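You operate a simulated robot arm through the tools that you are given. There is no shell and no other tool. Be economical: measure what you need, move in short steps, check, and stop when the job is done.

You run a simulated robot arm. Do the job below in one go: nothing can be reset, and whatever is moved stays where it is left.

JOB
Gauge the brake gap, close it to the green step and line up the stub shaft.
Fine: lay the gauge back; the gap takes the green step, not the blue; wind the jack wheel till the red lines meet.

Only the result counts: the job must be done as asked and must still hold three seconds after the hand-in. Knocking over, shifting, dropping, spilling or breaking anything else fails it.

ROBOT AND FRAMES
A 6-joint arm with a two-finger parallel gripper, fixed in place. Base frame: the origin is at the foot of the arm, x ahead of it, y to its left, z up. Readings come in m, rad, newtons and seconds.
With the tool pointing down near the work surface it reaches from about 0.18 to 0.84 m from the base axis. Its first joint turns from -2.897 to 2.897 rad. Payload 3.91 kg.
Tool frame: the origin (TCP) lies between the finger pads and is the grasp point; the fingertips stand 0.03 m ahead of it; z points along the fingers, y is the line along which they close. Largest opening 0.11 m; finger width 0.02, thickness 0.01; the body of the gripper, 0.048 by 0.112 m, starts 0.055 m behind the TCP.
Orientation is that of the tool frame in the base frame, as a unit quaternion [w, x, y, z]. With the fingers straight down and closing along the base's y, the tool's x points along the base's -x, its y along +y and its z along -z.

CONTROLS
- The arm moves only by the tool play_rows. Its argument "steps" is a list of rows, each a list of 7 numbers: the opening, from 0 (shut) to 1 (fully open), then the shift along the base's x, y, z in units of 30 mm (1.0 is 30 mm), then the turn, a rotation vector about the base's x, y, z in units of 4 degrees (1.0 is 4 degrees). In form: [[claw, tx, ty, tz, wx, wy, wz], ...]. A call has 1 to 10 rows; each row shifts and turns the commanded pose from where the row before left it. A call with a number of a shift or a turn outside -1 to 1 is refused whole. Rows are played at 5 a second. More than 0.05 m and 0.15 rad between two rows, or a gripper value outside its range, and nothing of the call is played. A pose out of reach is approached as far as the arm can. The call stops where the force on the tool passes 90 N (or 10 N more than at its start, if that is more) or the arm is blocked; 0.2 s more then pass. Each finger travels about 0.108 m/s and halts on what it meets, pressing with about 29 N; the grip force reading is that of the motor and also rises with nothing between the fingers. The clock runs only during rows and for 0.2 s after the last one: add rows that do not move to give the fingers time. It gives the time, the measured TCP pose, the force on the tool (base axes), the opening and the grip force at its end, in the units of the frame above (readings bear some noise), with the torque about the TCP (base axes, N m) and any sound that the robot's microphone picked up.
- Cameras (640 x 400 px; columns grow to the right, rows downward): "scene" is fixed at [0.05, -0.6493, 1.3454]; the picture's right is [0.87, -0.49, 0.00], its down [-0.16, -0.29, -0.94] and it looks along [0.47, 0.82, -0.33] (base axes); focal length 337 px, centre (320, 200). "wrist" rides on the gripper at [0.077, 0.007, -0.115] in the tool frame; the picture's right is [-0.09, 1.00, 0.00], its down [-0.80, -0.07, -0.59] and it looks along [-0.59, -0.05, 0.80] (tool axes); focal length 270 px, centre (320, 200). There is no depth. A picture from a camera that has moved, and an enlarged one, comes with that camera's place and axes in the base frame and with its lens.
- get_image(camera): a new picture of that camera. It takes no simulated time.
- slide_trunk(by): slides the trunk up (or, below 0, down) by that many m; the arm rides with it, the base frame stays. It gives what a move gives, with no picture.
- zoom(camera, box): a new picture of the part [left, top, right, bottom] of that camera's present view, enlarged. It takes no simulated time.
- close_job(): hands the job in; it is judged then, once.

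Work in short steps. Places have to be worked out from the pictures, the camera data and where the tool is seen: move nearer, look again, correct. Check each grasp and each placing, and mend what went wrong. You have 120 turns and 68 pictures in all, those below and enlarged ones among them. Open the gripper and draw the arm clear of the work before you hand the job in, unless the task says otherwise; then end with one line.

The tools are called by a JSON object that holds its "api" and its "payload". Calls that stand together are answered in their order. play_rows: Moves the arm, as the interface text tells. Its arguments: {"type":"object","properties":{"steps":{"type":"array","items":{"type":"array","items":{"type":"number"}}}},"required":["steps"]} The other tools are called the same way: slide_trunk (by) slides the trunk up or down; get_image (camera) takes a picture; zoom (camera, box) takes an enlarged picture of a part of a camera's view; close_job () hands the job in.

At the start:

```text
clock: 0.0
ee_pos: [0.4183, 0.1281, 1.165]
tcp_rot: [0.001, 0.0, 1.0, 0.0]
ft_force: [-0.4, -0.1, -0.1]
wrist_torque: [-0.01, 0.0, -0.01]
gripper_width: 0.1101
gripper_force: 0.0
trunk travel left (down, up): [-0.425, 0.115]
```

scene: 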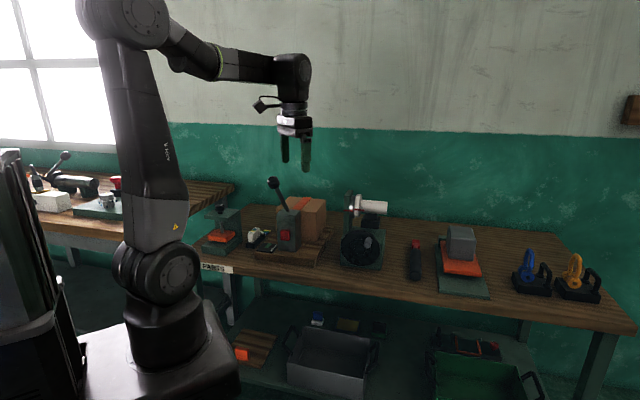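
wrist: 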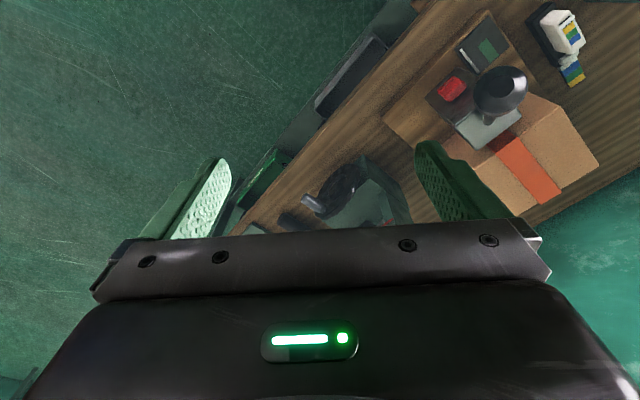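

I start by enlarging the bench parts to identify the brake, gauge, jack and wheel.

{"api": "zoom", "payload": {"camera": "scene", "box": [180, 160, 340, 280]}}

{"api": "zoom", "payload": {"camera": "scene", "box": [320, 170, 500, 310]}}

{"api": "zoom", "payload": {"camera": "wrist", "box": [400, 0, 640, 200]}}

```text
3.33 times, centred on (260, 220) of scene
camera zoom: at [0.05, -0.6493, 1.3454], right [0.87, -0.49, 0.0], down [-0.16, -0.29, -0.94], along [0.47, 0.82, -0.33], focal length 1124 px, centre (520, 133)
```

zoom: 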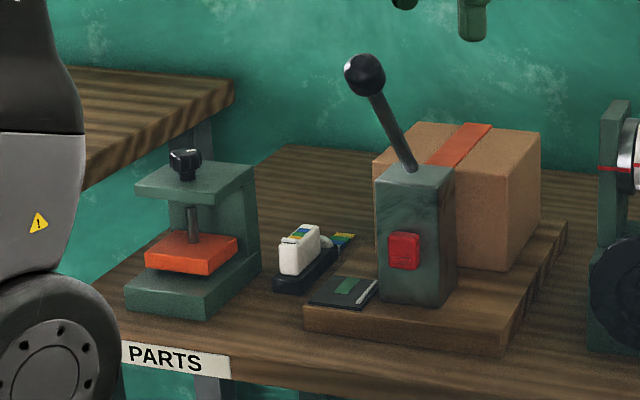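

```text
2.86 times, centred on (410, 240) of scene
camera zoom: at [0.05, -0.6493, 1.3454], right [0.87, -0.49, 0.0], down [-0.16, -0.29, -0.94], along [0.47, 0.82, -0.33], focal length 963 px, centre (63, 86)
```

zoom: 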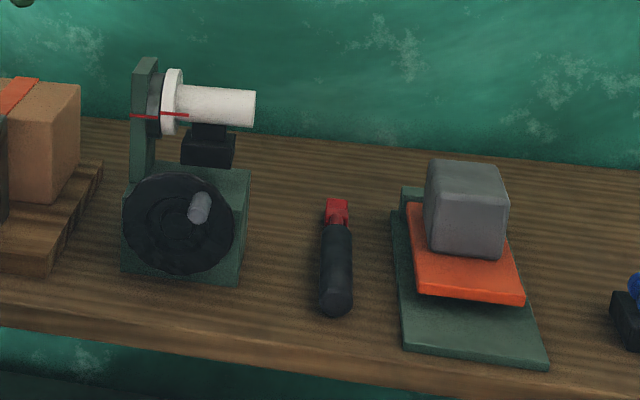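

```text
2.00 times, centred on (520, 100) of wrist
camera zoom: at [0.3421, 0.1362, 1.2798], right [0.09, 1.0, 0.0], down [0.8, -0.07, 0.59], along [0.59, -0.05, -0.8], focal length 541 px, centre (-80, 400)
```

zoom: 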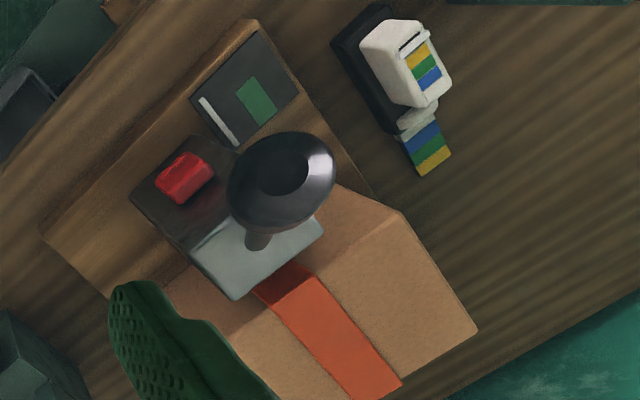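

The gauge sits near (0.41, 0.48, 0.82), a screw press near (0.29, 0.46) and the jack near (0.66, 0.14). I'll yaw the wrist towards the bench for a closer look.

{"api": "play_rows", "payload": {"steps": [[1, -0.2, 0, 0, 0, 0, 1], [1, -0.2, 0, 0, 0, 0, 1], [1, -0.2, 0, 0, 0, 0, 1], [1, -0.2, 0, 0, 0, 0, 1], [1, -0.2, 0, 0, 0, 0, 1], [1, -0.2, 0, 0, 0, 0, 1], [1, -0.2, 0, 0, 0, 0, 1], [1, -0.2, 0, 0, 0, 0, 1], [1, -0.2, 0, 0, 0, 0, 1], [1, -0.2, 0, 0, 0, 0, 1]]}}

{"api": "play_rows", "payload": {"steps": [[1, 0, 0.2, 0, 0, 0, 1], [1, 0, 0.2, 0, 0, 0, 1], [1, 0, 0.2, 0, 0, 0, 1], [1, 0, 0.2, 0, 0, 0, 1], [1, 0, 0.2, 0, 0, 0, 1], [1, 0, 0.2, 0, 0, 0, 0]]}}

{"api": "get_image", "payload": {"camera": "wrist"}}

```text
clock: 2.2
ee_pos: [0.3571, 0.1286, 1.1655]
tcp_rot: [0.0, -0.343, 0.939, 0.0]
ft_force: [0.1, 0.1, 0.6]
wrist_torque: [0.0, -0.03, -0.05]
gripper_width: 0.1098
gripper_force: 0.1
trunk travel left (down, up): [-0.425, 0.115]
```

```text
clock: 3.6
ee_pos: [0.3591, 0.1644, 1.1669]
tcp_rot: [0.0, -0.501, 0.866, 0.0]
ft_force: [0.1, 0.0, 0.9]
wrist_torque: [0.01, 0.03, 0.05]
gripper_width: 0.1101
gripper_force: 0.1
trunk travel left (down, up): [-0.425, 0.115]
```

```text
62 pictures are left
camera wrist: at [0.3155, 0.1011, 1.2808], right [-0.82, 0.57, 0.0], down [0.46, 0.66, 0.59], along [0.34, 0.49, -0.8], focal length 270 px, centre (320, 200)
```

wrist: 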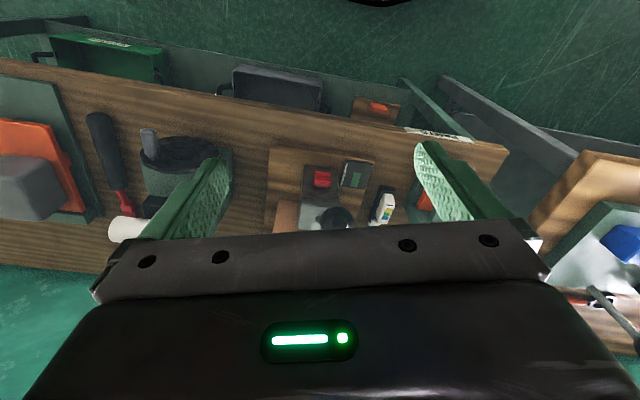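

Zoom in harder on the press, the gauge and lever box in the scene view.

{"api": "zoom", "payload": {"camera": "scene", "box": [195, 190, 275, 260]}}

{"api": "zoom", "payload": {"camera": "scene", "box": [335, 180, 405, 280]}}

{"api": "zoom", "payload": {"camera": "wrist", "box": [240, 130, 440, 240]}}

```text
5.71 times, centred on (235, 225) of scene
camera zoom: at [0.05, -0.6493, 1.3454], right [0.87, -0.49, 0.0], down [-0.16, -0.29, -0.94], along [0.47, 0.82, -0.33], focal length 1926 px, centre (806, 57)
```

zoom: 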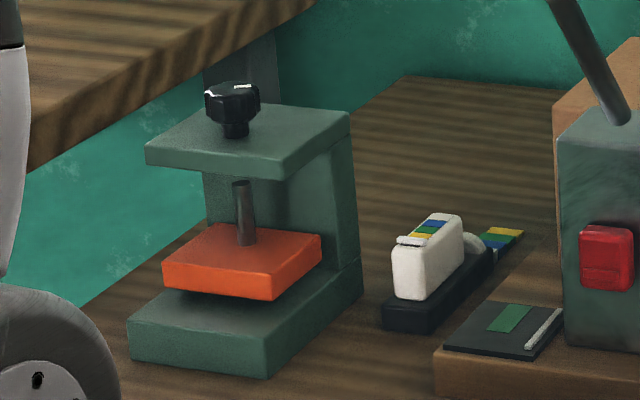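

```text
4.00 times, centred on (370, 230) of scene
camera zoom: at [0.05, -0.6493, 1.3454], right [0.87, -0.49, 0.0], down [-0.16, -0.29, -0.94], along [0.47, 0.82, -0.33], focal length 1348 px, centre (120, 80)
```

zoom: 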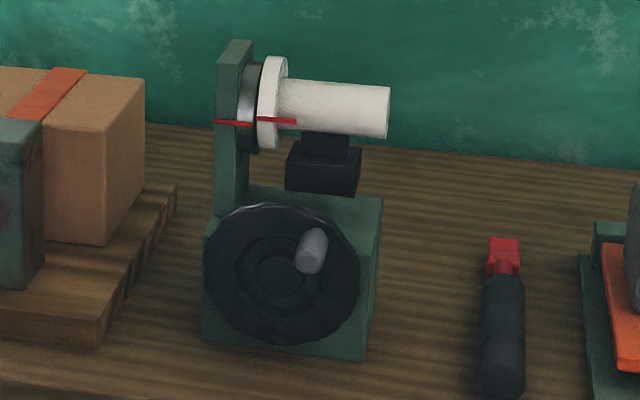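

```text
3.20 times, centred on (340, 185) of wrist
camera zoom: at [0.3155, 0.1011, 1.2808], right [-0.82, 0.57, 0.0], down [0.46, 0.66, 0.59], along [0.34, 0.49, -0.8], focal length 865 px, centre (256, 248)
```

zoom: 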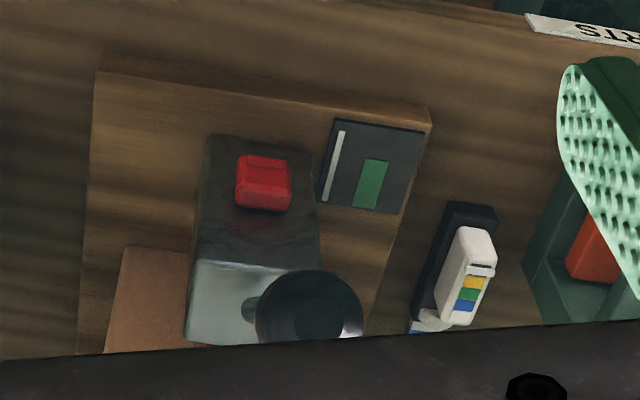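

Bench depth direction is about 45–48° yaw, board top near z 0.79. I move near the press with the tool tilted forward to see the gap from the front.

{"api": "play_rows", "payload": {"steps": [[1, -0.54, 0.44, -0.5, 0.7, -0.66, -0.375], [1, -0.54, 0.44, -0.5, 0.7, -0.66, -0.375], [1, -0.54, 0.44, -0.5, 0.7, -0.66, -0.375], [1, -0.54, 0.44, -0.5, 0.7, -0.66, -0.375], [1, -0.54, 0.44, -0.5, 0.7, -0.66, -0.375], [1, -0.54, 0.44, -0.5, 0.7, -0.66, -0.375], [1, -0.54, 0.44, -0.5, 0.7, -0.66, -0.375], [1, -0.54, 0.44, -0.5, 0.7, -0.66, -0.375]]}}

{"api": "get_image", "payload": {"camera": "wrist"}}

```text
clock: 5.4
ee_pos: [0.2271, 0.2743, 1.0473]
tcp_rot: [0.254, -0.391, 0.881, 0.076]
ft_force: [-0.2, -1.1, -0.1]
wrist_torque: [-0.04, -0.01, 0.01]
gripper_width: 0.1103
gripper_force: 0.0
trunk travel left (down, up): [-0.425, 0.115]
```

```text
58 pictures are left
camera wrist: at [0.1348, 0.19, 1.1053], right [-0.67, 0.74, -0.02], down [0.27, 0.27, 0.92], along [0.69, 0.62, -0.39], focal length 270 px, centre (320, 200)
```

wrist: 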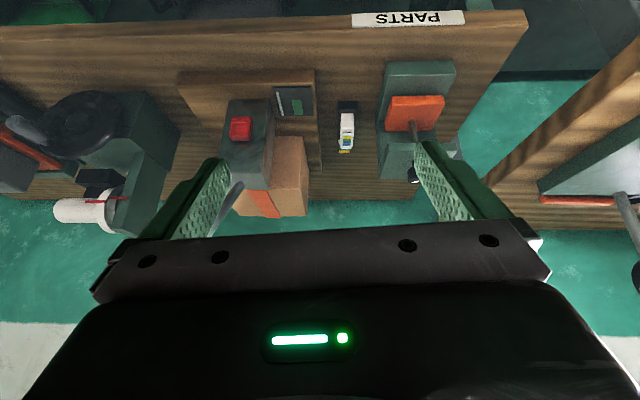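

A useful view; I enlarge the press/gauge region.

{"api": "zoom", "payload": {"camera": "wrist", "box": [320, 50, 480, 190]}}

```text
2.86 times, centred on (400, 120) of wrist
camera zoom: at [0.1348, 0.19, 1.1053], right [-0.67, 0.74, -0.02], down [0.27, 0.27, 0.92], along [0.69, 0.62, -0.39], focal length 772 px, centre (91, 429)
```

zoom: 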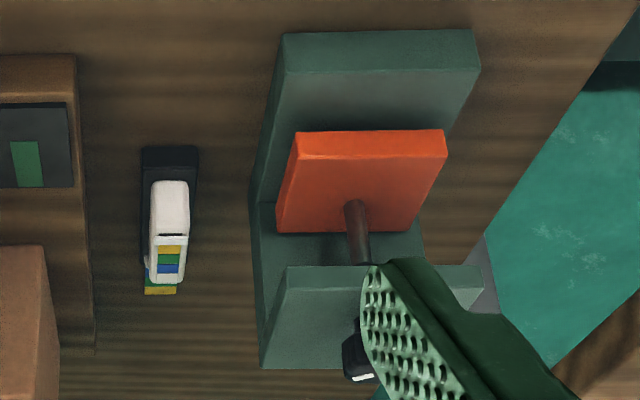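

Press base top ≈0.757, front-right corner ≈(0.305,0.485), depth direction ≈44° yaw; knob about (0.31,0.55,0.90); lever knob near (0.43,0.32,1.02). I go above the gauge, tool vertical, to view it.

{"api": "play_rows", "payload": {"steps": [[1, 0.79, 0.94, -0.2, -0.7, 0.66, -0.1], [1, 0.79, 0.94, -0.2, -0.7, 0.66, -0.1], [1, 0.79, 0.94, -0.2, -0.7, 0.66, -0.1], [1, 0.79, 0.94, -0.2, -0.7, 0.66, -0.1], [1, 0.79, 0.94, -0.2, -0.7, 0.66, -0.1], [1, 0.79, 0.94, -0.2, -0.7, 0.66, -0.1], [1, 0.79, 0.94, -0.2, -0.7, 0.66, -0.1], [1, 0.79, 0.94, -0.2, -0.7, 0.66, -0.1]]}}

{"api": "get_image", "payload": {"camera": "wrist"}}

{"api": "get_image", "payload": {"camera": "scene"}}

```text
clock: 7.2
ee_pos: [0.4168, 0.4975, 0.9948]
tcp_rot: [0.009, -0.387, 0.921, -0.035]
ft_force: [-0.7, -1.2, 0.0]
wrist_torque: [0.0, -0.01, 0.0]
gripper_width: 0.1102
gripper_force: 0.1
trunk travel left (down, up): [-0.425, 0.115]
```

```text
56 pictures are left
camera wrist: at [0.3537, 0.4537, 1.1089], right [-0.65, 0.76, -0.07], down [0.59, 0.55, 0.59], along [0.49, 0.34, -0.8], focal length 270 px, centre (320, 200)
```

wrist: 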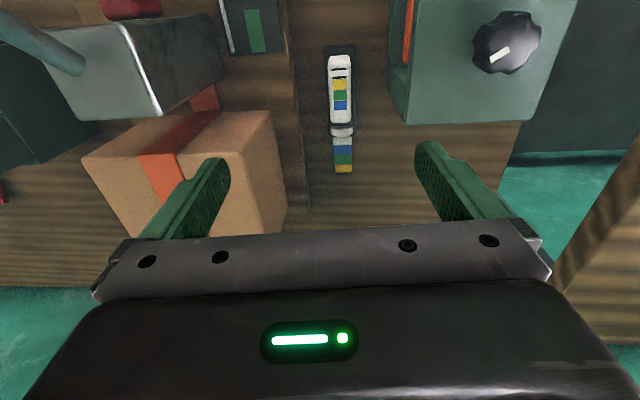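

```text
55 pictures are left
```

scene: 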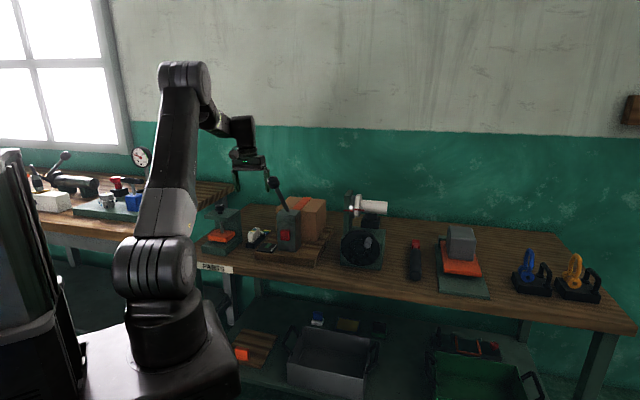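

Gauge clearly seen: tip yellow, then green, blue at the root. Clearance between press and carton looks tight for the gripper body, so I level the tool and descend a bit to measure.

{"api": "play_rows", "payload": {"steps": [[0.6, 0, 0.2, -0.8, 0.41, 0.31, -0.1], [0.6, 0, 0.2, -0.8, 0.41, 0.31, -0.1], [0.6, 0, 0, -0.5, 0, 0, 0], [0.6, 0, 0, 0, 0, 0, 0]]}}

{"api": "zoom", "payload": {"camera": "wrist", "box": [220, 0, 500, 200]}}

```text
clock: 8.2
ee_pos: [0.4198, 0.5099, 0.9346]
tcp_rot: [0.002, -0.38, 0.925, 0.001]
ft_force: [-0.3, 0.0, -0.5]
wrist_torque: [-0.01, 0.02, -0.01]
gripper_width: 0.0659
gripper_force: 0.0
trunk travel left (down, up): [-0.425, 0.115]
```

```text
2.00 times, centred on (360, 100) of wrist
camera zoom: at [0.3599, 0.4604, 1.0485], right [-0.64, 0.77, 0.0], down [0.62, 0.51, 0.6], along [0.46, 0.38, -0.8], focal length 541 px, centre (240, 400)
```

zoom: 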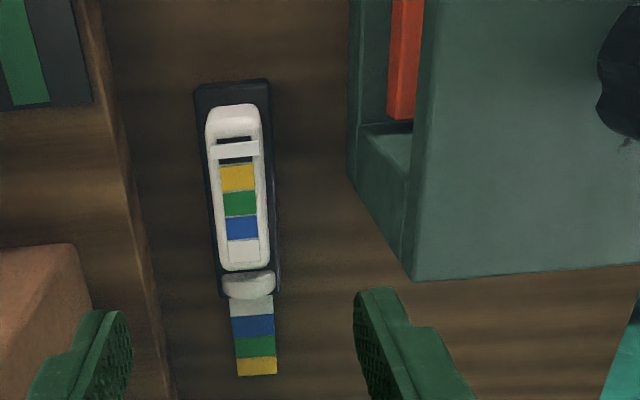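

Measured: handle centre ≈(0.417,0.508), far end ≈(0.444,0.534), handle top ≈0.79; press top 0.874 with rear-right corner (0.382,0.557). I'll grip the far end of the handle so the gripper body clears the press; first stop just above it.

{"api": "play_rows", "payload": {"steps": [[0.5, 0.33, 0.33, -0.8, 0, 0, 0], [0.5, 0.33, 0.33, -0.8, 0, 0, 0], [0.5, 0, 0, -0.8, 0, 0, 0], [0.5, 0, 0, -0.7, 0, 0, 0], [0.5, 0, 0, 0, 0, 0, 0]]}}

{"api": "get_image", "payload": {"camera": "wrist"}}

```text
clock: 9.4
ee_pos: [0.439, 0.5279, 0.8419]
tcp_rot: [0.002, -0.38, 0.925, 0.001]
ft_force: [-1.3, 0.4, -0.4]
wrist_torque: [-0.02, 0.0, -0.01]
gripper_width: 0.0548
gripper_force: 0.0
trunk travel left (down, up): [-0.425, 0.115]
```

```text
53 pictures are left
camera wrist: at [0.3799, 0.4786, 0.9554], right [-0.64, 0.77, 0.0], down [0.62, 0.51, 0.6], along [0.46, 0.38, -0.8], focal length 270 px, centre (320, 200)
```

wrist: 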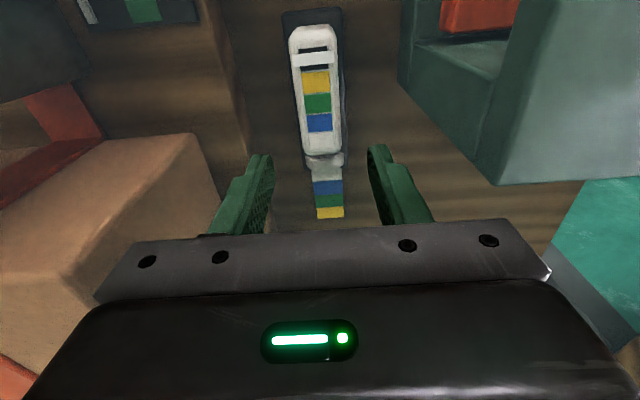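

The handle is centred between the fingers; I back up 7 mm along each axis, descend to 0.788, and close.

{"api": "play_rows", "payload": {"steps": [[0.5, -0.23, -0.23, -0.6, 0, 0, 0], [0.5, 0, 0, -0.6, 0, 0, 0], [0.5, 0, 0, -0.6, 0, 0, 0], [0.5, 0, 0, 0, 0, 0, 0]]}}

{"api": "get_image", "payload": {"camera": "wrist"}}

```text
clock: 10.4
ee_pos: [0.432, 0.5207, 0.7881]
tcp_rot: [0.002, -0.38, 0.925, 0.001]
ft_force: [-0.1, 0.0, -0.4]
wrist_torque: [-0.03, -0.01, -0.05]
gripper_width: 0.055
gripper_force: 0.1
trunk travel left (down, up): [-0.425, 0.115]
```

```text
52 pictures are left
camera wrist: at [0.3724, 0.4711, 0.9014], right [-0.64, 0.77, 0.0], down [0.62, 0.51, 0.6], along [0.46, 0.38, -0.8], focal length 270 px, centre (320, 200)
```

wrist: 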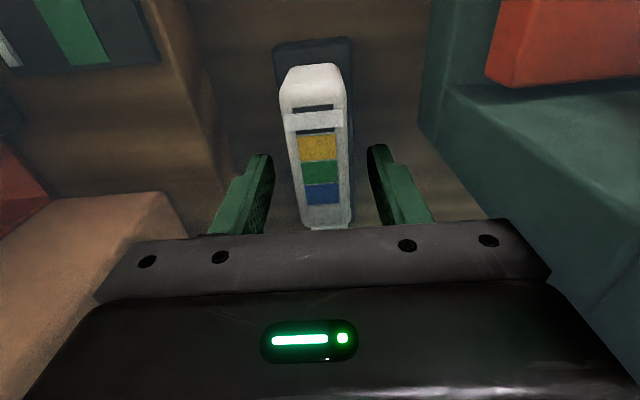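

Well placed; close on the handle.

{"api": "play_rows", "payload": {"steps": [[0.15, 0, 0, 0, 0, 0, 0], [0.1, 0, 0, 0, 0, 0, 0], [0.1, 0, 0, 0, 0, 0, 0], [0.1, 0, 0, 0, 0, 0, 0]]}}

```text
clock: 11.4
ee_pos: [0.4311, 0.5217, 0.7875]
tcp_rot: [0.001, -0.38, 0.925, 0.001]
ft_force: [0.2, -0.2, -1.0]
wrist_torque: [0.02, -0.01, -0.01]
gripper_width: 0.0353
gripper_force: 29.0
trunk travel left (down, up): [-0.425, 0.115]
```

Gripped at 35 mm width (return pose: 0.4312, 0.5212, 0.788). Lift straight up and look.

{"api": "play_rows", "payload": {"steps": [[0.1, 0, 0, 0.5, 0, 0, 0], [0.1, 0, 0, 1, 0, 0, 0], [0.1, 0, 0, 1, 0, 0, 0], [0.1, 0, 0, 1, 0, 0, 0], [0.1, 0, 0, 1, 0, 0, 0], [0.1, 0, 0, 0.5, 0, 0, 0]]}}

{"api": "get_image", "payload": {"camera": "wrist"}}

{"api": "zoom", "payload": {"camera": "scene", "box": [205, 160, 305, 240]}}

```text
clock: 12.8
ee_pos: [0.4314, 0.5214, 0.9372]
tcp_rot: [0.003, -0.38, 0.925, 0.003]
ft_force: [0.5, -0.5, 0.1]
wrist_torque: [0.02, 0.0, 0.02]
gripper_width: 0.0352
gripper_force: 28.9
trunk travel left (down, up): [-0.425, 0.115]
```

```text
51 pictures are left
camera wrist: at [0.3724, 0.4708, 1.0512], right [-0.64, 0.77, 0.0], down [0.62, 0.51, 0.6], along [0.46, 0.38, -0.8], focal length 270 px, centre (320, 200)
```

wrist: 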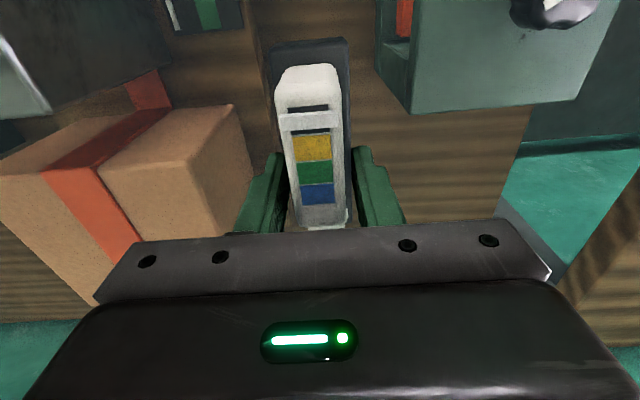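

```text
5.00 times, centred on (255, 200) of scene
camera zoom: at [0.05, -0.6493, 1.3454], right [0.87, -0.49, 0.0], down [-0.16, -0.29, -0.94], along [0.47, 0.82, -0.33], focal length 1686 px, centre (645, 200)
```

zoom: 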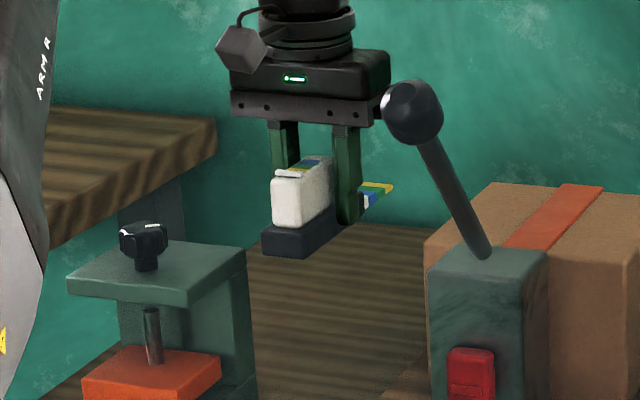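

The black base came up too. I enlarge to see whether it's part of the gauge or a tray.

{"api": "zoom", "payload": {"camera": "wrist", "box": [240, 20, 410, 235]}}

{"api": "zoom", "payload": {"camera": "scene", "box": [240, 180, 290, 215]}}

```text
1.86 times, centred on (325, 128) of wrist
camera zoom: at [0.3724, 0.4708, 1.0512], right [-0.64, 0.77, 0.0], down [0.62, 0.51, 0.6], along [0.46, 0.38, -0.8], focal length 503 px, centre (311, 335)
```

zoom: 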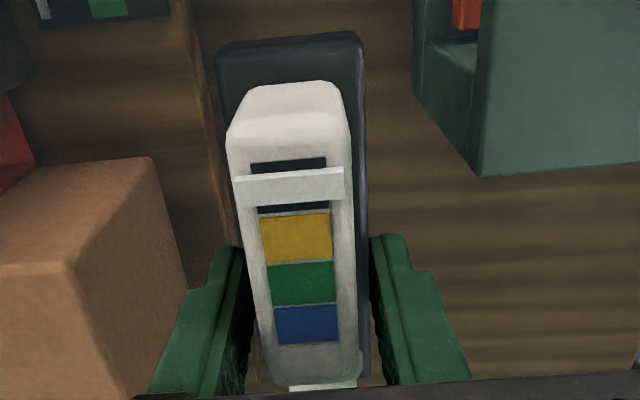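

```text
11.43 times, centred on (265, 198) of scene
camera zoom: at [0.05, -0.6493, 1.3454], right [0.87, -0.49, 0.0], down [-0.16, -0.29, -0.94], along [0.47, 0.82, -0.33], focal length 3853 px, centre (949, 229)
```

zoom: 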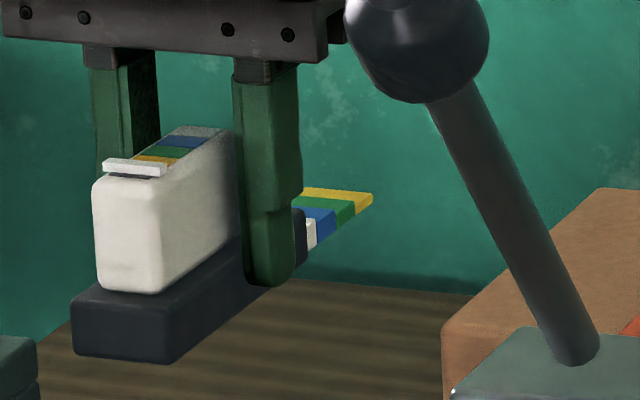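

It appears one piece: blade with stepped tip fixed to the black body. I bring it round in front of the press, still high, to compare blade and gap in the scene camera.

{"api": "play_rows", "payload": {"steps": [[0.1, -0.92, -0.91, 0, 0, 0, 0], [0.1, -0.92, -0.91, 0, 0, 0, 0], [0.1, -0.92, -0.91, 0, 0, 0, 0], [0.1, -0.92, -0.91, 0, 0, 0, 0], [0.1, -0.92, -0.91, 0, 0, 0, 0], [0.1, -0.92, -0.91, 0, 0, 0, 0], [0.1, -0.88, 0.89, 0, 0, 0, 0], [0.1, -0.88, 0.89, 0, 0, 0, 0], [0.1, -0.88, 0.89, 0, 0, 0, 0]]}}

{"api": "zoom", "payload": {"camera": "scene", "box": [180, 170, 280, 260]}}

```text
clock: 14.8
ee_pos: [0.1868, 0.4368, 0.9374]
tcp_rot: [0.001, -0.38, 0.925, 0.002]
ft_force: [-0.6, 0.1, -0.9]
wrist_torque: [0.03, 0.02, -0.03]
gripper_width: 0.035
gripper_force: 28.8
trunk travel left (down, up): [-0.425, 0.115]
```

```text
4.44 times, centred on (230, 215) of scene
camera zoom: at [0.05, -0.6493, 1.3454], right [0.87, -0.49, 0.0], down [-0.16, -0.29, -0.94], along [0.47, 0.82, -0.33], focal length 1498 px, centre (720, 133)
```

zoom: 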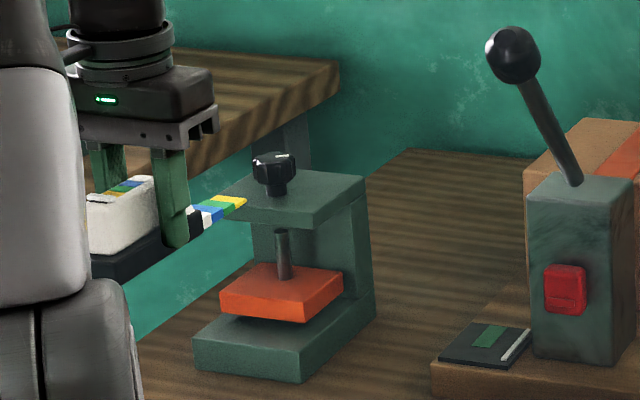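

Excellent view. Enlarge blade and gap for pixel measurement.

{"api": "zoom", "payload": {"camera": "scene", "box": [202, 206, 252, 256]}}

{"api": "zoom", "payload": {"camera": "scene", "box": [205, 206, 245, 231]}}

```text
8.00 times, centred on (227, 231) of scene
camera zoom: at [0.05, -0.6493, 1.3454], right [0.87, -0.49, 0.0], down [-0.16, -0.29, -0.94], along [0.47, 0.82, -0.33], focal length 2697 px, centre (1064, -48)
```

zoom: 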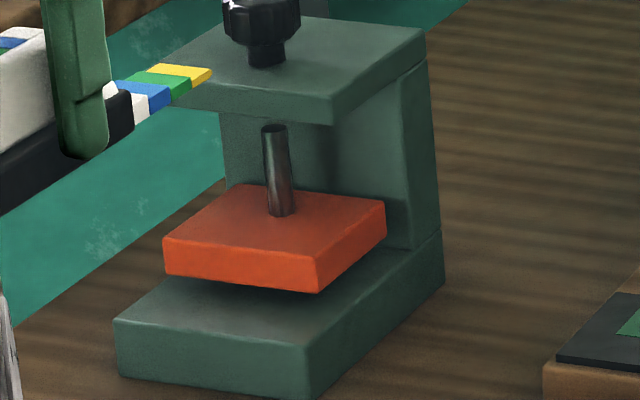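

```text
16.00 times, centred on (225, 218) of scene
camera zoom: at [0.05, -0.6493, 1.3454], right [0.87, -0.49, 0.0], down [-0.16, -0.29, -0.94], along [0.47, 0.82, -0.33], focal length 5394 px, centre (1840, -96)
```

zoom: 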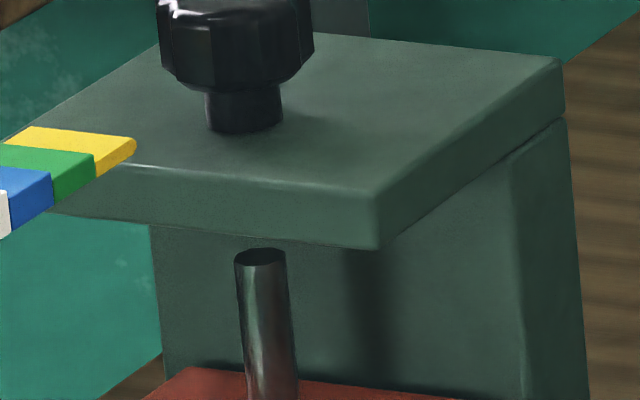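

I need the step thicknesses: enlarge the blade further.

{"api": "zoom", "payload": {"camera": "scene", "box": [199, 209, 219, 225]}}

```text
16.00 times, centred on (209, 217) of scene
camera zoom: at [0.05, -0.6493, 1.3454], right [0.87, -0.49, 0.0], down [-0.16, -0.29, -0.94], along [0.47, 0.82, -0.33], focal length 5394 px, centre (2096, -72)
```

zoom: 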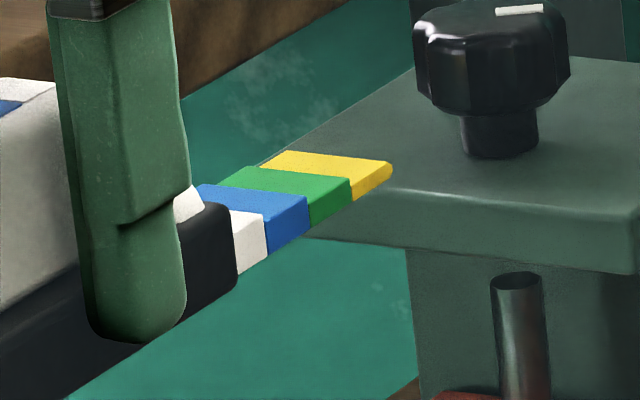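

Blade steps look roughly 6/8.5/10.5 mm; the gap is ~20+ mm now. I lower the blade to gap height in front of the shoe to calibrate heights.

{"api": "play_rows", "payload": {"steps": [[0.1, 0, 0, -0.8, 0, 0, 0], [0.1, 0, 0, -0.8, 0, 0, 0], [0.1, 0, 0, -0.8, 0, 0, 0], [0.1, 0, 0, -0.8, 0, 0, 0], [0.1, 0, 0, -0.7, 0, 0, 0]]}}

{"api": "zoom", "payload": {"camera": "scene", "box": [196, 220, 246, 260]}}

```text
clock: 16.0
ee_pos: [0.1868, 0.4372, 0.8213]
tcp_rot: [0.002, -0.38, 0.925, 0.002]
ft_force: [-0.9, -0.7, -1.2]
wrist_torque: [-0.02, 0.05, -0.01]
gripper_width: 0.035
gripper_force: 29.3
trunk travel left (down, up): [-0.425, 0.115]
```

```text
10.00 times, centred on (221, 240) of scene
camera zoom: at [0.05, -0.6493, 1.3454], right [0.87, -0.49, 0.0], down [-0.16, -0.29, -0.94], along [0.47, 0.82, -0.33], focal length 3371 px, centre (1310, -200)
```

zoom: 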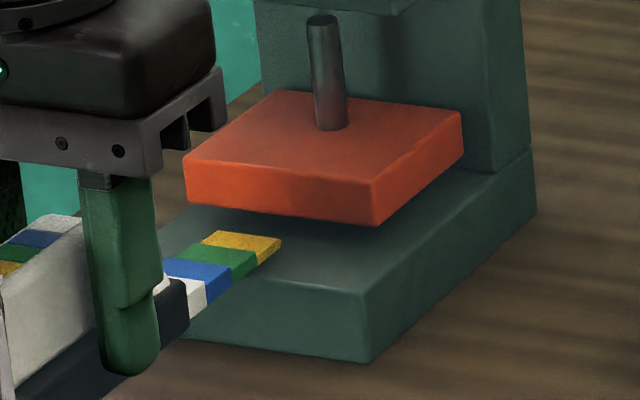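

The blade is just above the base and below the shoe. I advance 30 mm under the shoe and then check.

{"api": "play_rows", "payload": {"steps": [[0.1, 0.24, 0.23, 0, 0, 0, 0], [0.1, 0.24, 0.23, 0, 0, 0, 0], [0.1, 0.24, 0.23, 0, 0, 0, 0], [0.1, 0, 0, 0, 0, 0, 0]]}}

{"api": "zoom", "payload": {"camera": "scene", "box": [196, 220, 246, 260]}}

```text
clock: 17.0
ee_pos: [0.2084, 0.4585, 0.821]
tcp_rot: [0.001, -0.38, 0.925, 0.001]
ft_force: [-0.3, 0.0, -2.6]
wrist_torque: [-0.1, 0.1, 0.03]
gripper_width: 0.0352
gripper_force: 29.4
trunk travel left (down, up): [-0.425, 0.115]
```

```text
10.00 times, centred on (221, 240) of scene
camera zoom: at [0.05, -0.6493, 1.3454], right [0.87, -0.49, 0.0], down [-0.16, -0.29, -0.94], along [0.47, 0.82, -0.33], focal length 3371 px, centre (1310, -200)
```

zoom: 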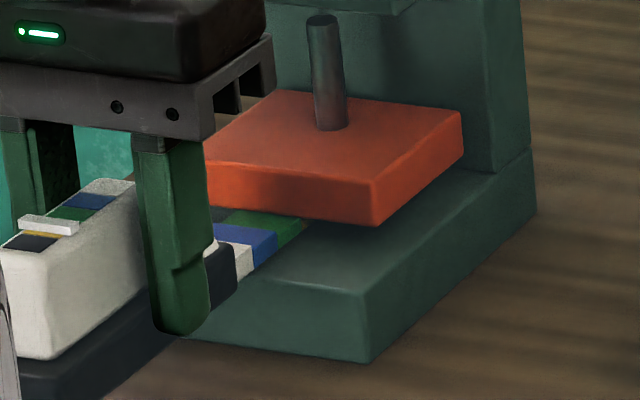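

The white slider on the gauge seems to have moved; I look at it closely with the wrist camera.

{"api": "zoom", "payload": {"camera": "wrist", "box": [240, 20, 500, 235]}}

{"api": "zoom", "payload": {"camera": "scene", "box": [205, 232, 235, 254]}}

```text
1.86 times, centred on (370, 128) of wrist
camera zoom: at [0.1497, 0.4085, 0.9347], right [-0.64, 0.77, 0.0], down [0.62, 0.51, 0.6], along [0.46, 0.38, -0.8], focal length 503 px, centre (227, 335)
```

zoom: 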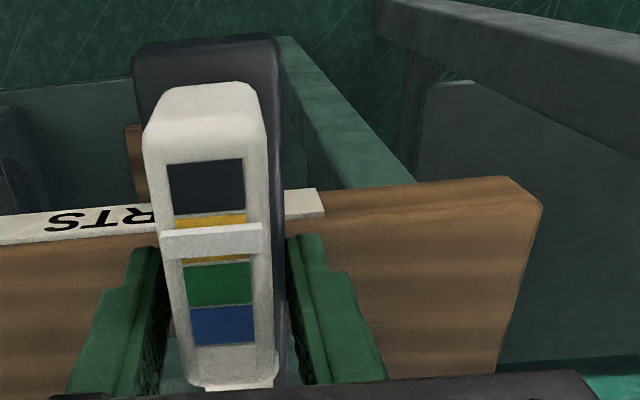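

```text
16.00 times, centred on (220, 243) of scene
camera zoom: at [0.05, -0.6493, 1.3454], right [0.87, -0.49, 0.0], down [-0.16, -0.29, -0.94], along [0.47, 0.82, -0.33], focal length 5394 px, centre (1920, -488)
```

zoom: 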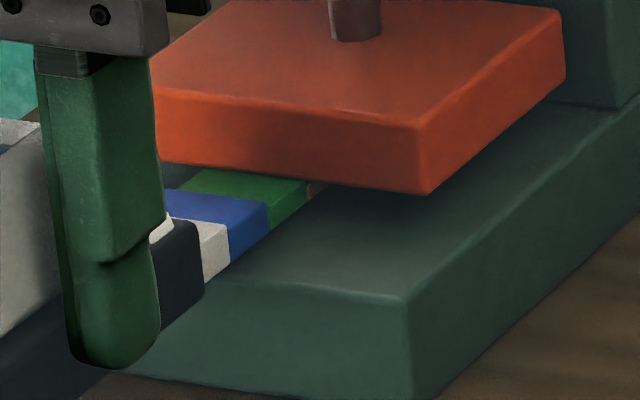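

The slider shows the depth (yellow now in). Push further in small steps, watching the force, to see which step the present gap admits.

{"api": "play_rows", "payload": {"steps": [[0.1, 0.1, 0.1, 0, 0, 0, 0], [0.1, 0.1, 0.1, 0, 0, 0, 0], [0.1, 0.1, 0.1, 0, 0, 0, 0]]}}

{"api": "play_rows", "payload": {"steps": [[0.1, 0.1, 0.1, 0, 0, 0, 0], [0.1, 0.1, 0.1, 0, 0, 0, 0]]}}

{"api": "zoom", "payload": {"camera": "scene", "box": [205, 232, 235, 254]}}

```text
clock: 17.8
ee_pos: [0.2171, 0.4683, 0.8208]
tcp_rot: [0.002, -0.38, 0.925, 0.001]
ft_force: [1.5, -0.5, -3.9]
wrist_torque: [-0.14, 0.13, 0.02]
gripper_width: 0.0353
gripper_force: 29.2
trunk travel left (down, up): [-0.425, 0.115]
```

```text
clock: 18.4
ee_pos: [0.2209, 0.4719, 0.8202]
tcp_rot: [0.002, -0.38, 0.925, 0.0]
ft_force: [-15.8, -13.6, -0.7]
wrist_torque: [-0.41, 0.51, 0.11]
gripper_width: 0.0355
gripper_force: 29.4
trunk travel left (down, up): [-0.425, 0.115]
```

```text
16.00 times, centred on (220, 243) of scene
camera zoom: at [0.05, -0.6493, 1.3454], right [0.87, -0.49, 0.0], down [-0.16, -0.29, -0.94], along [0.47, 0.82, -0.33], focal length 5394 px, centre (1920, -488)
```

zoom: 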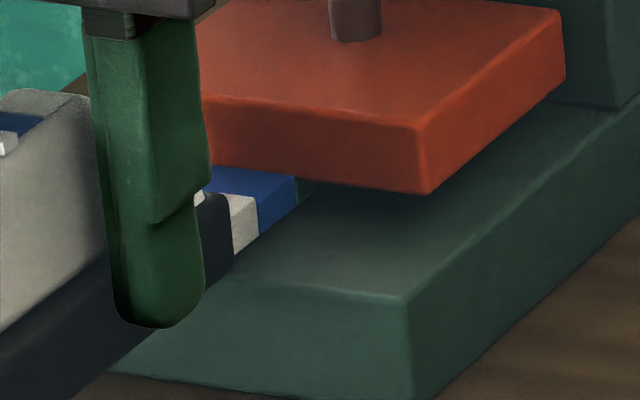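

Blocked at about the blue step. Blade might be riding high, so I back off 4 mm, press down gently to find the base, and retry.

{"api": "play_rows", "payload": {"steps": [[0.1, -0.15, -0.15, 0, 0, 0, 0], [0.1, -0.05, -0.05, 0, 0, 0, 0]]}}

{"api": "play_rows", "payload": {"steps": [[0.1, 0, 0, -0.05, 0, 0, 0], [0.1, 0, 0, -0.05, 0, 0, 0]]}}

{"api": "play_rows", "payload": {"steps": [[0.1, 0, 0, -0.05, 0, 0, 0], [0.1, 0, 0, -0.05, 0, 0, 0]]}}

```text
clock: 19.0
ee_pos: [0.2182, 0.4689, 0.8201]
tcp_rot: [0.002, -0.38, 0.925, 0.002]
ft_force: [-0.6, 0.6, -2.0]
wrist_torque: [0.03, 0.01, -0.01]
gripper_width: 0.0351
gripper_force: 29.2
trunk travel left (down, up): [-0.425, 0.115]
```

```text
clock: 19.6
ee_pos: [0.2161, 0.4677, 0.817]
tcp_rot: [0.003, -0.38, 0.925, 0.002]
ft_force: [-0.7, -0.2, 0.5]
wrist_torque: [0.06, -0.1, -0.01]
gripper_width: 0.0351
gripper_force: 29.4
trunk travel left (down, up): [-0.425, 0.115]
```

```text
clock: 20.2
ee_pos: [0.2167, 0.468, 0.8162]
tcp_rot: [0.002, -0.38, 0.925, 0.003]
ft_force: [-1.9, 0.1, 14.2]
wrist_torque: [0.49, -0.46, 0.03]
gripper_width: 0.0353
gripper_force: 28.7
trunk travel left (down, up): [-0.425, 0.115]
```

Base contact at TCP z ≈0.8165, so the blade was 4 mm too high. Ease up slightly and push again.

{"api": "play_rows", "payload": {"steps": [[0.1, 0, 0, 0.07, 0, 0, 0], [0.1, 0.1, 0.1, 0, 0, 0, 0], [0.1, 0.1, 0.1, 0, 0, 0, 0]]}}

{"api": "play_rows", "payload": {"steps": [[0.1, 0.1, 0.1, 0, 0, 0, 0], [0.1, 0.1, 0.1, 0, 0, 0, 0]]}}

{"api": "zoom", "payload": {"camera": "scene", "box": [205, 232, 235, 254]}}

```text
clock: 21.0
ee_pos: [0.2221, 0.4729, 0.8167]
tcp_rot: [0.001, -0.38, 0.925, 0.002]
ft_force: [-0.9, -0.1, -1.2]
wrist_torque: [0.01, 0.0, -0.01]
gripper_width: 0.0352
gripper_force: 29.0
trunk travel left (down, up): [-0.425, 0.115]
```

```text
clock: 21.6
ee_pos: [0.2309, 0.4806, 0.8179]
tcp_rot: [0.001, -0.381, 0.925, 0.002]
ft_force: [-0.2, -0.1, -1.8]
wrist_torque: [-0.01, 0.04, 0.01]
gripper_width: 0.0353
gripper_force: 29.3
trunk travel left (down, up): [-0.425, 0.115]
```

```text
16.00 times, centred on (220, 243) of scene
camera zoom: at [0.05, -0.6493, 1.3454], right [0.87, -0.49, 0.0], down [-0.16, -0.29, -0.94], along [0.47, 0.82, -0.33], focal length 5394 px, centre (1920, -488)
```

zoom: 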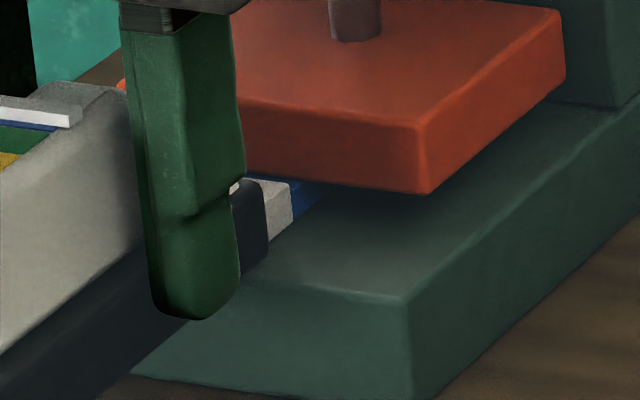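

Blue goes in: gap is larger than blue. I measure the slack above blue by raising until contact.

{"api": "play_rows", "payload": {"steps": [[0.1, 0, 0, 0.03, 0, 0, 0], [0.1, 0, 0, 0.02, 0, 0, 0]]}}

{"api": "play_rows", "payload": {"steps": [[0.1, 0, 0, 0.03, 0, 0, 0], [0.1, 0, 0, 0.02, 0, 0, 0]]}}

{"api": "play_rows", "payload": {"steps": [[0.1, 0, 0, 0.03, 0, 0, 0], [0.1, 0, 0, 0.02, 0, 0, 0]]}}

```text
clock: 22.2
ee_pos: [0.2301, 0.4785, 0.8172]
tcp_rot: [0.001, -0.381, 0.925, 0.001]
ft_force: [1.6, 1.9, -12.1]
wrist_torque: [-0.43, 0.5, -0.01]
gripper_width: 0.0352
gripper_force: 28.9
trunk travel left (down, up): [-0.425, 0.115]
```

```text
clock: 22.8
ee_pos: [0.23, 0.4803, 0.8171]
tcp_rot: [0.0, -0.38, 0.925, 0.002]
ft_force: [2.0, -1.9, -12.5]
wrist_torque: [-0.51, 0.45, -0.09]
gripper_width: 0.0353
gripper_force: 28.6
trunk travel left (down, up): [-0.425, 0.115]
```

```text
clock: 23.4
ee_pos: [0.2306, 0.48, 0.8209]
tcp_rot: [0.001, -0.38, 0.925, 0.0]
ft_force: [-0.9, -1.4, -13.8]
wrist_torque: [-0.56, 0.57, 0.05]
gripper_width: 0.0351
gripper_force: 28.9
trunk travel left (down, up): [-0.425, 0.115]
```

Slack above blue is only ~1–2 mm. I ease down, withdraw the blade, and return the gauge the way it came.

{"api": "play_rows", "payload": {"steps": [[0.1, 0, 0, -0.15, 0, 0, 0], [0.1, -0.49, -0.485, 0, 0, 0, 0], [0.1, -0.49, -0.485, 0, 0, 0, 0], [0.1, -0.49, -0.485, 0, 0, 0, 0], [0.1, 0, 0, 1, 0, 0, 0], [0.1, 0, 0, 1, 0, 0, 0], [0.1, 0, 0, 1, 0, 0, 0], [0.1, 0, 0, 1, 0, 0, 0]]}}

{"api": "zoom", "payload": {"camera": "scene", "box": [180, 170, 280, 260]}}

{"api": "play_rows", "payload": {"steps": [[0.1, 0.88, -0.89, 0, 0, 0, 0], [0.1, 0.88, -0.89, 0, 0, 0, 0], [0.1, 0.88, -0.89, 0, 0, 0, 0], [0.1, 0.92, 0.91, 0, 0, 0, 0], [0.1, 0.92, 0.91, 0, 0, 0, 0], [0.1, 0.92, 0.91, 0, 0, 0, 0], [0.1, 0.92, 0.91, 0, 0, 0, 0], [0.1, 0.92, 0.91, 0, 0, 0, 0], [0.1, 0.92, 0.91, 0, 0, 0, 0], [0.1, 0, 0, 0, 0, 0, 0]]}}

```text
clock: 25.2
ee_pos: [0.1873, 0.4378, 0.9336]
tcp_rot: [0.002, -0.381, 0.925, 0.002]
ft_force: [1.0, 0.2, -0.8]
wrist_torque: [0.02, 0.02, 0.02]
gripper_width: 0.035
gripper_force: 29.4
trunk travel left (down, up): [-0.425, 0.115]
```

```text
4.44 times, centred on (230, 215) of scene
camera zoom: at [0.05, -0.6493, 1.3454], right [0.87, -0.49, 0.0], down [-0.16, -0.29, -0.94], along [0.47, 0.82, -0.33], focal length 1498 px, centre (720, 133)
```

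zoom: 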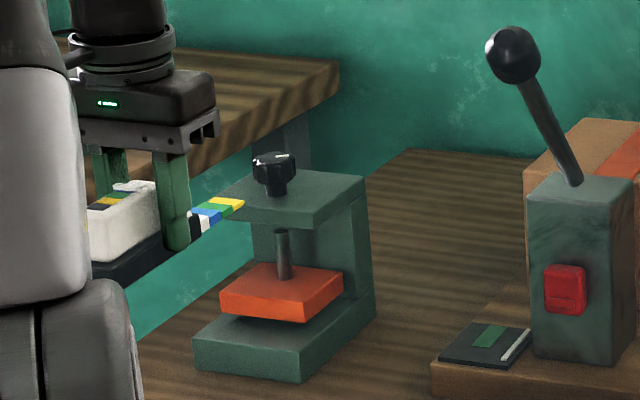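

```text
clock: 27.4
ee_pos: [0.4301, 0.5162, 0.9363]
tcp_rot: [0.002, -0.381, 0.925, 0.001]
ft_force: [0.1, 0.5, -1.5]
wrist_torque: [-0.03, 0.01, -0.01]
gripper_width: 0.0351
gripper_force: 29.2
trunk travel left (down, up): [-0.425, 0.115]
```

Back above the rest spot; lower to the original height with a small y correction, then release.

{"api": "play_rows", "payload": {"steps": [[0.1, 0.04, 0.16, -1, 0, 0, 0], [0.1, 0, 0, -1, 0, 0, 0], [0.1, 0, 0, -1, 0, 0, 0], [0.1, 0, 0, -1, 0, 0, 0], [0.1, 0, 0, -0.6, 0, 0, 0], [0.1, 0, 0, -0.2, 0, 0, 0], [0.1, 0, 0, 0, 0, 0, 0]]}}

```text
clock: 28.5
ee_pos: [0.433, 0.529, 0.8304]
tcp_rot: [0.018, -0.38, 0.925, 0.014]
ft_force: [-5.9, -12.6, 41.5]
wrist_torque: [1.43, 2.03, 0.8]
gripper_width: 0.035
gripper_force: 28.4
trunk travel left (down, up): [-0.425, 0.115]
stopped in row 5: the force on the tool passed its limit at 108 N (the readings are from after the stop); the commanded pose is now the measured one
```

Something was hit at z≈0.83. I look before doing anything else.

{"api": "zoom", "payload": {"camera": "scene", "box": [190, 120, 310, 260]}}

{"api": "get_image", "payload": {"camera": "wrist"}}

```text
2.86 times, centred on (250, 190) of scene
camera zoom: at [0.05, -0.6493, 1.3454], right [0.87, -0.49, 0.0], down [-0.16, -0.29, -0.94], along [0.47, 0.82, -0.33], focal length 963 px, centre (520, 229)
```

zoom: 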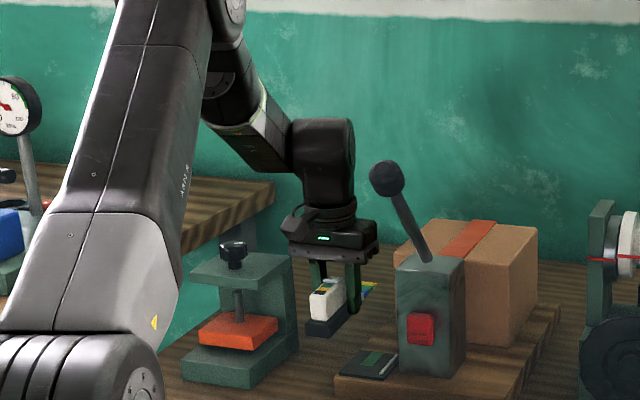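

```text
35 pictures are left
camera wrist: at [0.3717, 0.4755, 0.9414], right [-0.64, 0.77, 0.02], down [0.6, 0.49, 0.63], along [0.48, 0.41, -0.78], focal length 270 px, centre (320, 200)
```

wrist: 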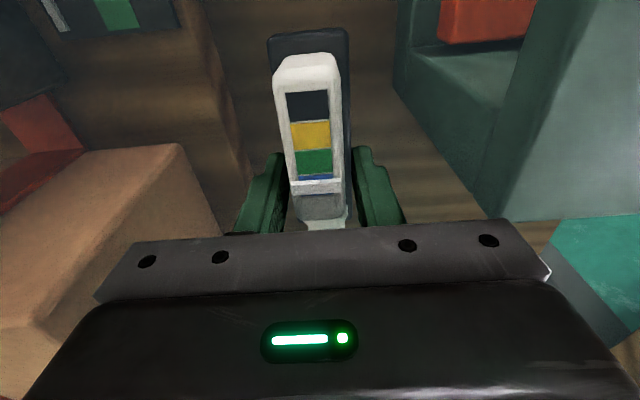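

The gripper body touched the press top corner (I was ~5 mm too far left). Raise, level the tool, and re-align to the original column.

{"api": "play_rows", "payload": {"steps": [[0.1, 0, 0, 0.7, 0, 0, 0], [0.1, 0, 0, 0.7, -0.57, 0.33, 0], [0.1, 0, 0, 0.3, 0, 0, 0], [0.1, 0, -0.2, 0, 0, 0, 0], [0.1, 0, 0, 0, 0, 0, 0]]}}

{"api": "play_rows", "payload": {"steps": [[0.1, 0, 0, 0, 0, 0, 0], [0.1, 0, 0, 0, 0, 0, 0]]}}

{"api": "get_image", "payload": {"camera": "wrist"}}

```text
clock: 29.7
ee_pos: [0.4344, 0.5228, 0.8737]
tcp_rot: [-0.004, -0.381, 0.925, -0.004]
ft_force: [-1.0, -0.5, -1.7]
wrist_torque: [0.0, -0.05, -0.01]
gripper_width: 0.0354
gripper_force: 28.6
trunk travel left (down, up): [-0.425, 0.115]
```

```text
clock: 30.3
ee_pos: [0.4329, 0.5224, 0.8746]
tcp_rot: [-0.005, -0.381, 0.925, -0.003]
ft_force: [0.2, -0.1, -1.1]
wrist_torque: [0.0, -0.03, -0.03]
gripper_width: 0.035
gripper_force: 29.2
trunk travel left (down, up): [-0.425, 0.115]
```

```text
34 pictures are left
camera wrist: at [0.3752, 0.4749, 0.9898], right [-0.64, 0.77, 0.0], down [0.62, 0.52, 0.59], along [0.45, 0.37, -0.81], focal length 270 px, centre (320, 200)
```

wrist: 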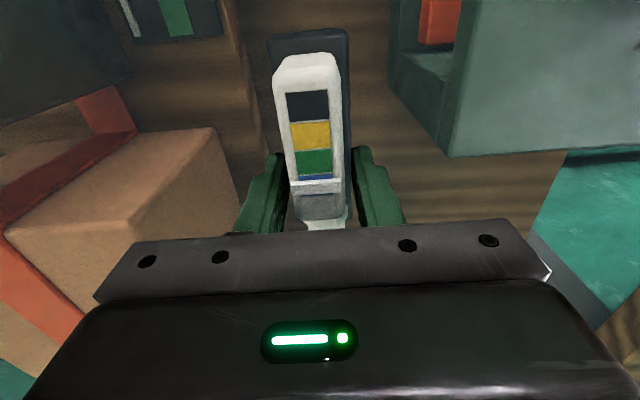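

Press is where it was. I shift 5–6 mm in +x for clearance and descend slowly.

{"api": "play_rows", "payload": {"steps": [[0.1, 0.19, 0, -0.2, 0.13, -0.1, 0], [0.1, 0, 0, -0.5, 0, 0, 0], [0.1, 0, 0, -0.5, 0, 0, 0], [0.1, 0, 0, -0.4, 0, 0, 0], [0.1, 0, 0, 0, 0, 0, 0]]}}

{"api": "play_rows", "payload": {"steps": [[0.1, 0, 0, -0.4, 0, 0, 0], [0.1, 0, 0, -0.4, 0, 0, 0], [0.1, 0, 0, -0.2, 0, 0, 0]]}}

```text
clock: 31.5
ee_pos: [0.44, 0.5243, 0.8238]
tcp_rot: [0.001, -0.381, 0.925, 0.0]
ft_force: [0.0, -0.3, -0.8]
wrist_torque: [-0.02, 0.0, 0.02]
gripper_width: 0.0351
gripper_force: 28.9
trunk travel left (down, up): [-0.425, 0.115]
```

```text
clock: 32.3
ee_pos: [0.4403, 0.5251, 0.7941]
tcp_rot: [0.001, -0.38, 0.925, 0.0]
ft_force: [0.4, -0.8, -0.9]
wrist_torque: [0.0, -0.01, -0.02]
gripper_width: 0.0351
gripper_force: 28.7
trunk travel left (down, up): [-0.425, 0.115]
```

Free so far; down the last 6 mm with force watch.

{"api": "play_rows", "payload": {"steps": [[0.1, 0, 0, -0.1, 0, 0, 0], [0.1, 0, 0, -0.1, 0, 0, 0]]}}

```text
clock: 32.9
ee_pos: [0.4399, 0.5242, 0.7891]
tcp_rot: [0.0, -0.38, 0.925, -0.001]
ft_force: [-0.3, -0.2, -0.4]
wrist_torque: [0.01, 0.02, 0.02]
gripper_width: 0.0352
gripper_force: 28.8
trunk travel left (down, up): [-0.425, 0.115]
```

{"api": "play_rows", "payload": {"steps": [[0.1, 0, 0, -0.05, 0, 0, 0], [0.1, 0, 0, 0, 0, 0, 0]]}}

```text
clock: 33.5
ee_pos: [0.4385, 0.5244, 0.7888]
tcp_rot: [0.001, -0.381, 0.925, 0.0]
ft_force: [-1.8, 1.1, 3.7]
wrist_torque: [-0.16, 0.33, -0.04]
gripper_width: 0.0351
gripper_force: 28.4
trunk travel left (down, up): [-0.425, 0.115]
```

Contact made; release, rise, and go over the press knob.

{"api": "play_rows", "payload": {"steps": [[0.4, 0, 0, 0, 0, 0, 0], [0.5, 0, 0, 0, 0, 0, 0], [0.5, 0, 0, 0.5, 0, 0, 0], [0.5, 0, 0, 1, 0, 0, 0], [0.5, 0, 0, 1, 0, 0, 0], [0.5, 0, 0, 1, 0, 0, 0], [0.5, 0, 0, 1, 0, 0, 0], [0.5, 0, 0, 1, 0, 0, 0], [0.5, 0, 0, 1, 0, 0, 0], [0.5, -0.5, 0.1, 0.6, 0, 0, 0]]}}

{"api": "play_rows", "payload": {"steps": [[0.5, -1, 0.1, 0, 0, 0, 0], [0.5, -1, 0.1, 0, 0, 0, 0], [0.5, -1, 0.1, 0, 0, 0, 0], [0.5, -1, 0.1, 0, 0, 0, 0], [0.5, 0, 0, 0, 0, 0, 0]]}}

{"api": "get_image", "payload": {"camera": "wrist"}}

```text
clock: 35.7
ee_pos: [0.4248, 0.5271, 1.0003]
tcp_rot: [0.001, -0.38, 0.925, -0.001]
ft_force: [-0.2, -0.2, 0.4]
wrist_torque: [0.06, 0.01, 0.0]
gripper_width: 0.0552
gripper_force: 0.1
trunk travel left (down, up): [-0.425, 0.115]
```

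```text
clock: 36.9
ee_pos: [0.3034, 0.5392, 0.9996]
tcp_rot: [0.001, -0.38, 0.925, 0.0]
ft_force: [0.0, -0.1, -0.3]
wrist_torque: [0.03, -0.03, -0.03]
gripper_width: 0.0551
gripper_force: 0.0
trunk travel left (down, up): [-0.425, 0.115]
```

```text
33 pictures are left
camera wrist: at [0.2452, 0.4899, 1.1145], right [-0.64, 0.77, 0.0], down [0.62, 0.51, 0.59], along [0.46, 0.38, -0.8], focal length 270 px, centre (320, 200)
```

wrist: 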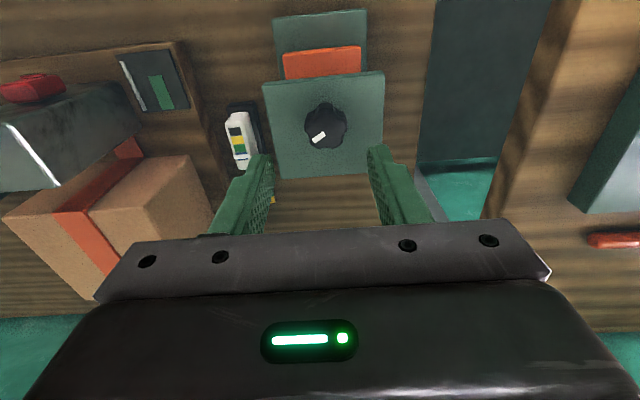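

Knob centre ≈(0.302,0.5435). Descend around it and close.

{"api": "play_rows", "payload": {"steps": [[0.5, -0.05, 0.14, -0.8, 0, 0, 0], [0.5, 0, 0, -0.8, 0, 0, 0], [0.5, 0, 0, -0.6, 0, 0, 0], [0.5, 0, 0, -0.4, 0, 0, 0], [0.5, 0, 0, 0, 0, 0, 0]]}}

{"api": "get_image", "payload": {"camera": "wrist"}}

```text
clock: 38.1
ee_pos: [0.3031, 0.5436, 0.9229]
tcp_rot: [0.0, -0.381, 0.925, -0.001]
ft_force: [-0.3, 0.4, 0.0]
wrist_torque: [0.01, 0.02, 0.0]
gripper_width: 0.0547
gripper_force: 0.0
trunk travel left (down, up): [-0.425, 0.115]
```

```text
32 pictures are left
camera wrist: at [0.2435, 0.4942, 1.0371], right [-0.64, 0.77, 0.0], down [0.62, 0.51, 0.59], along [0.46, 0.38, -0.8], focal length 270 px, centre (320, 200)
```

wrist: 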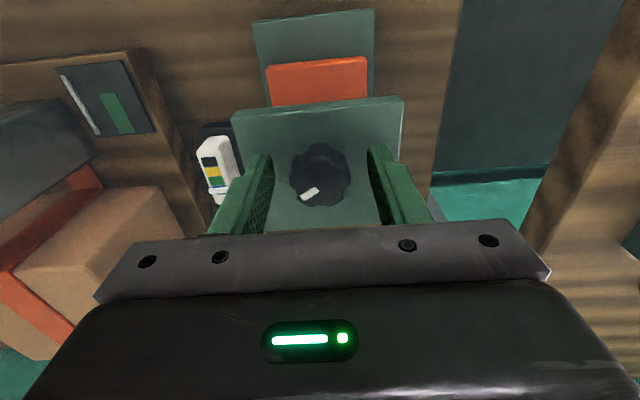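

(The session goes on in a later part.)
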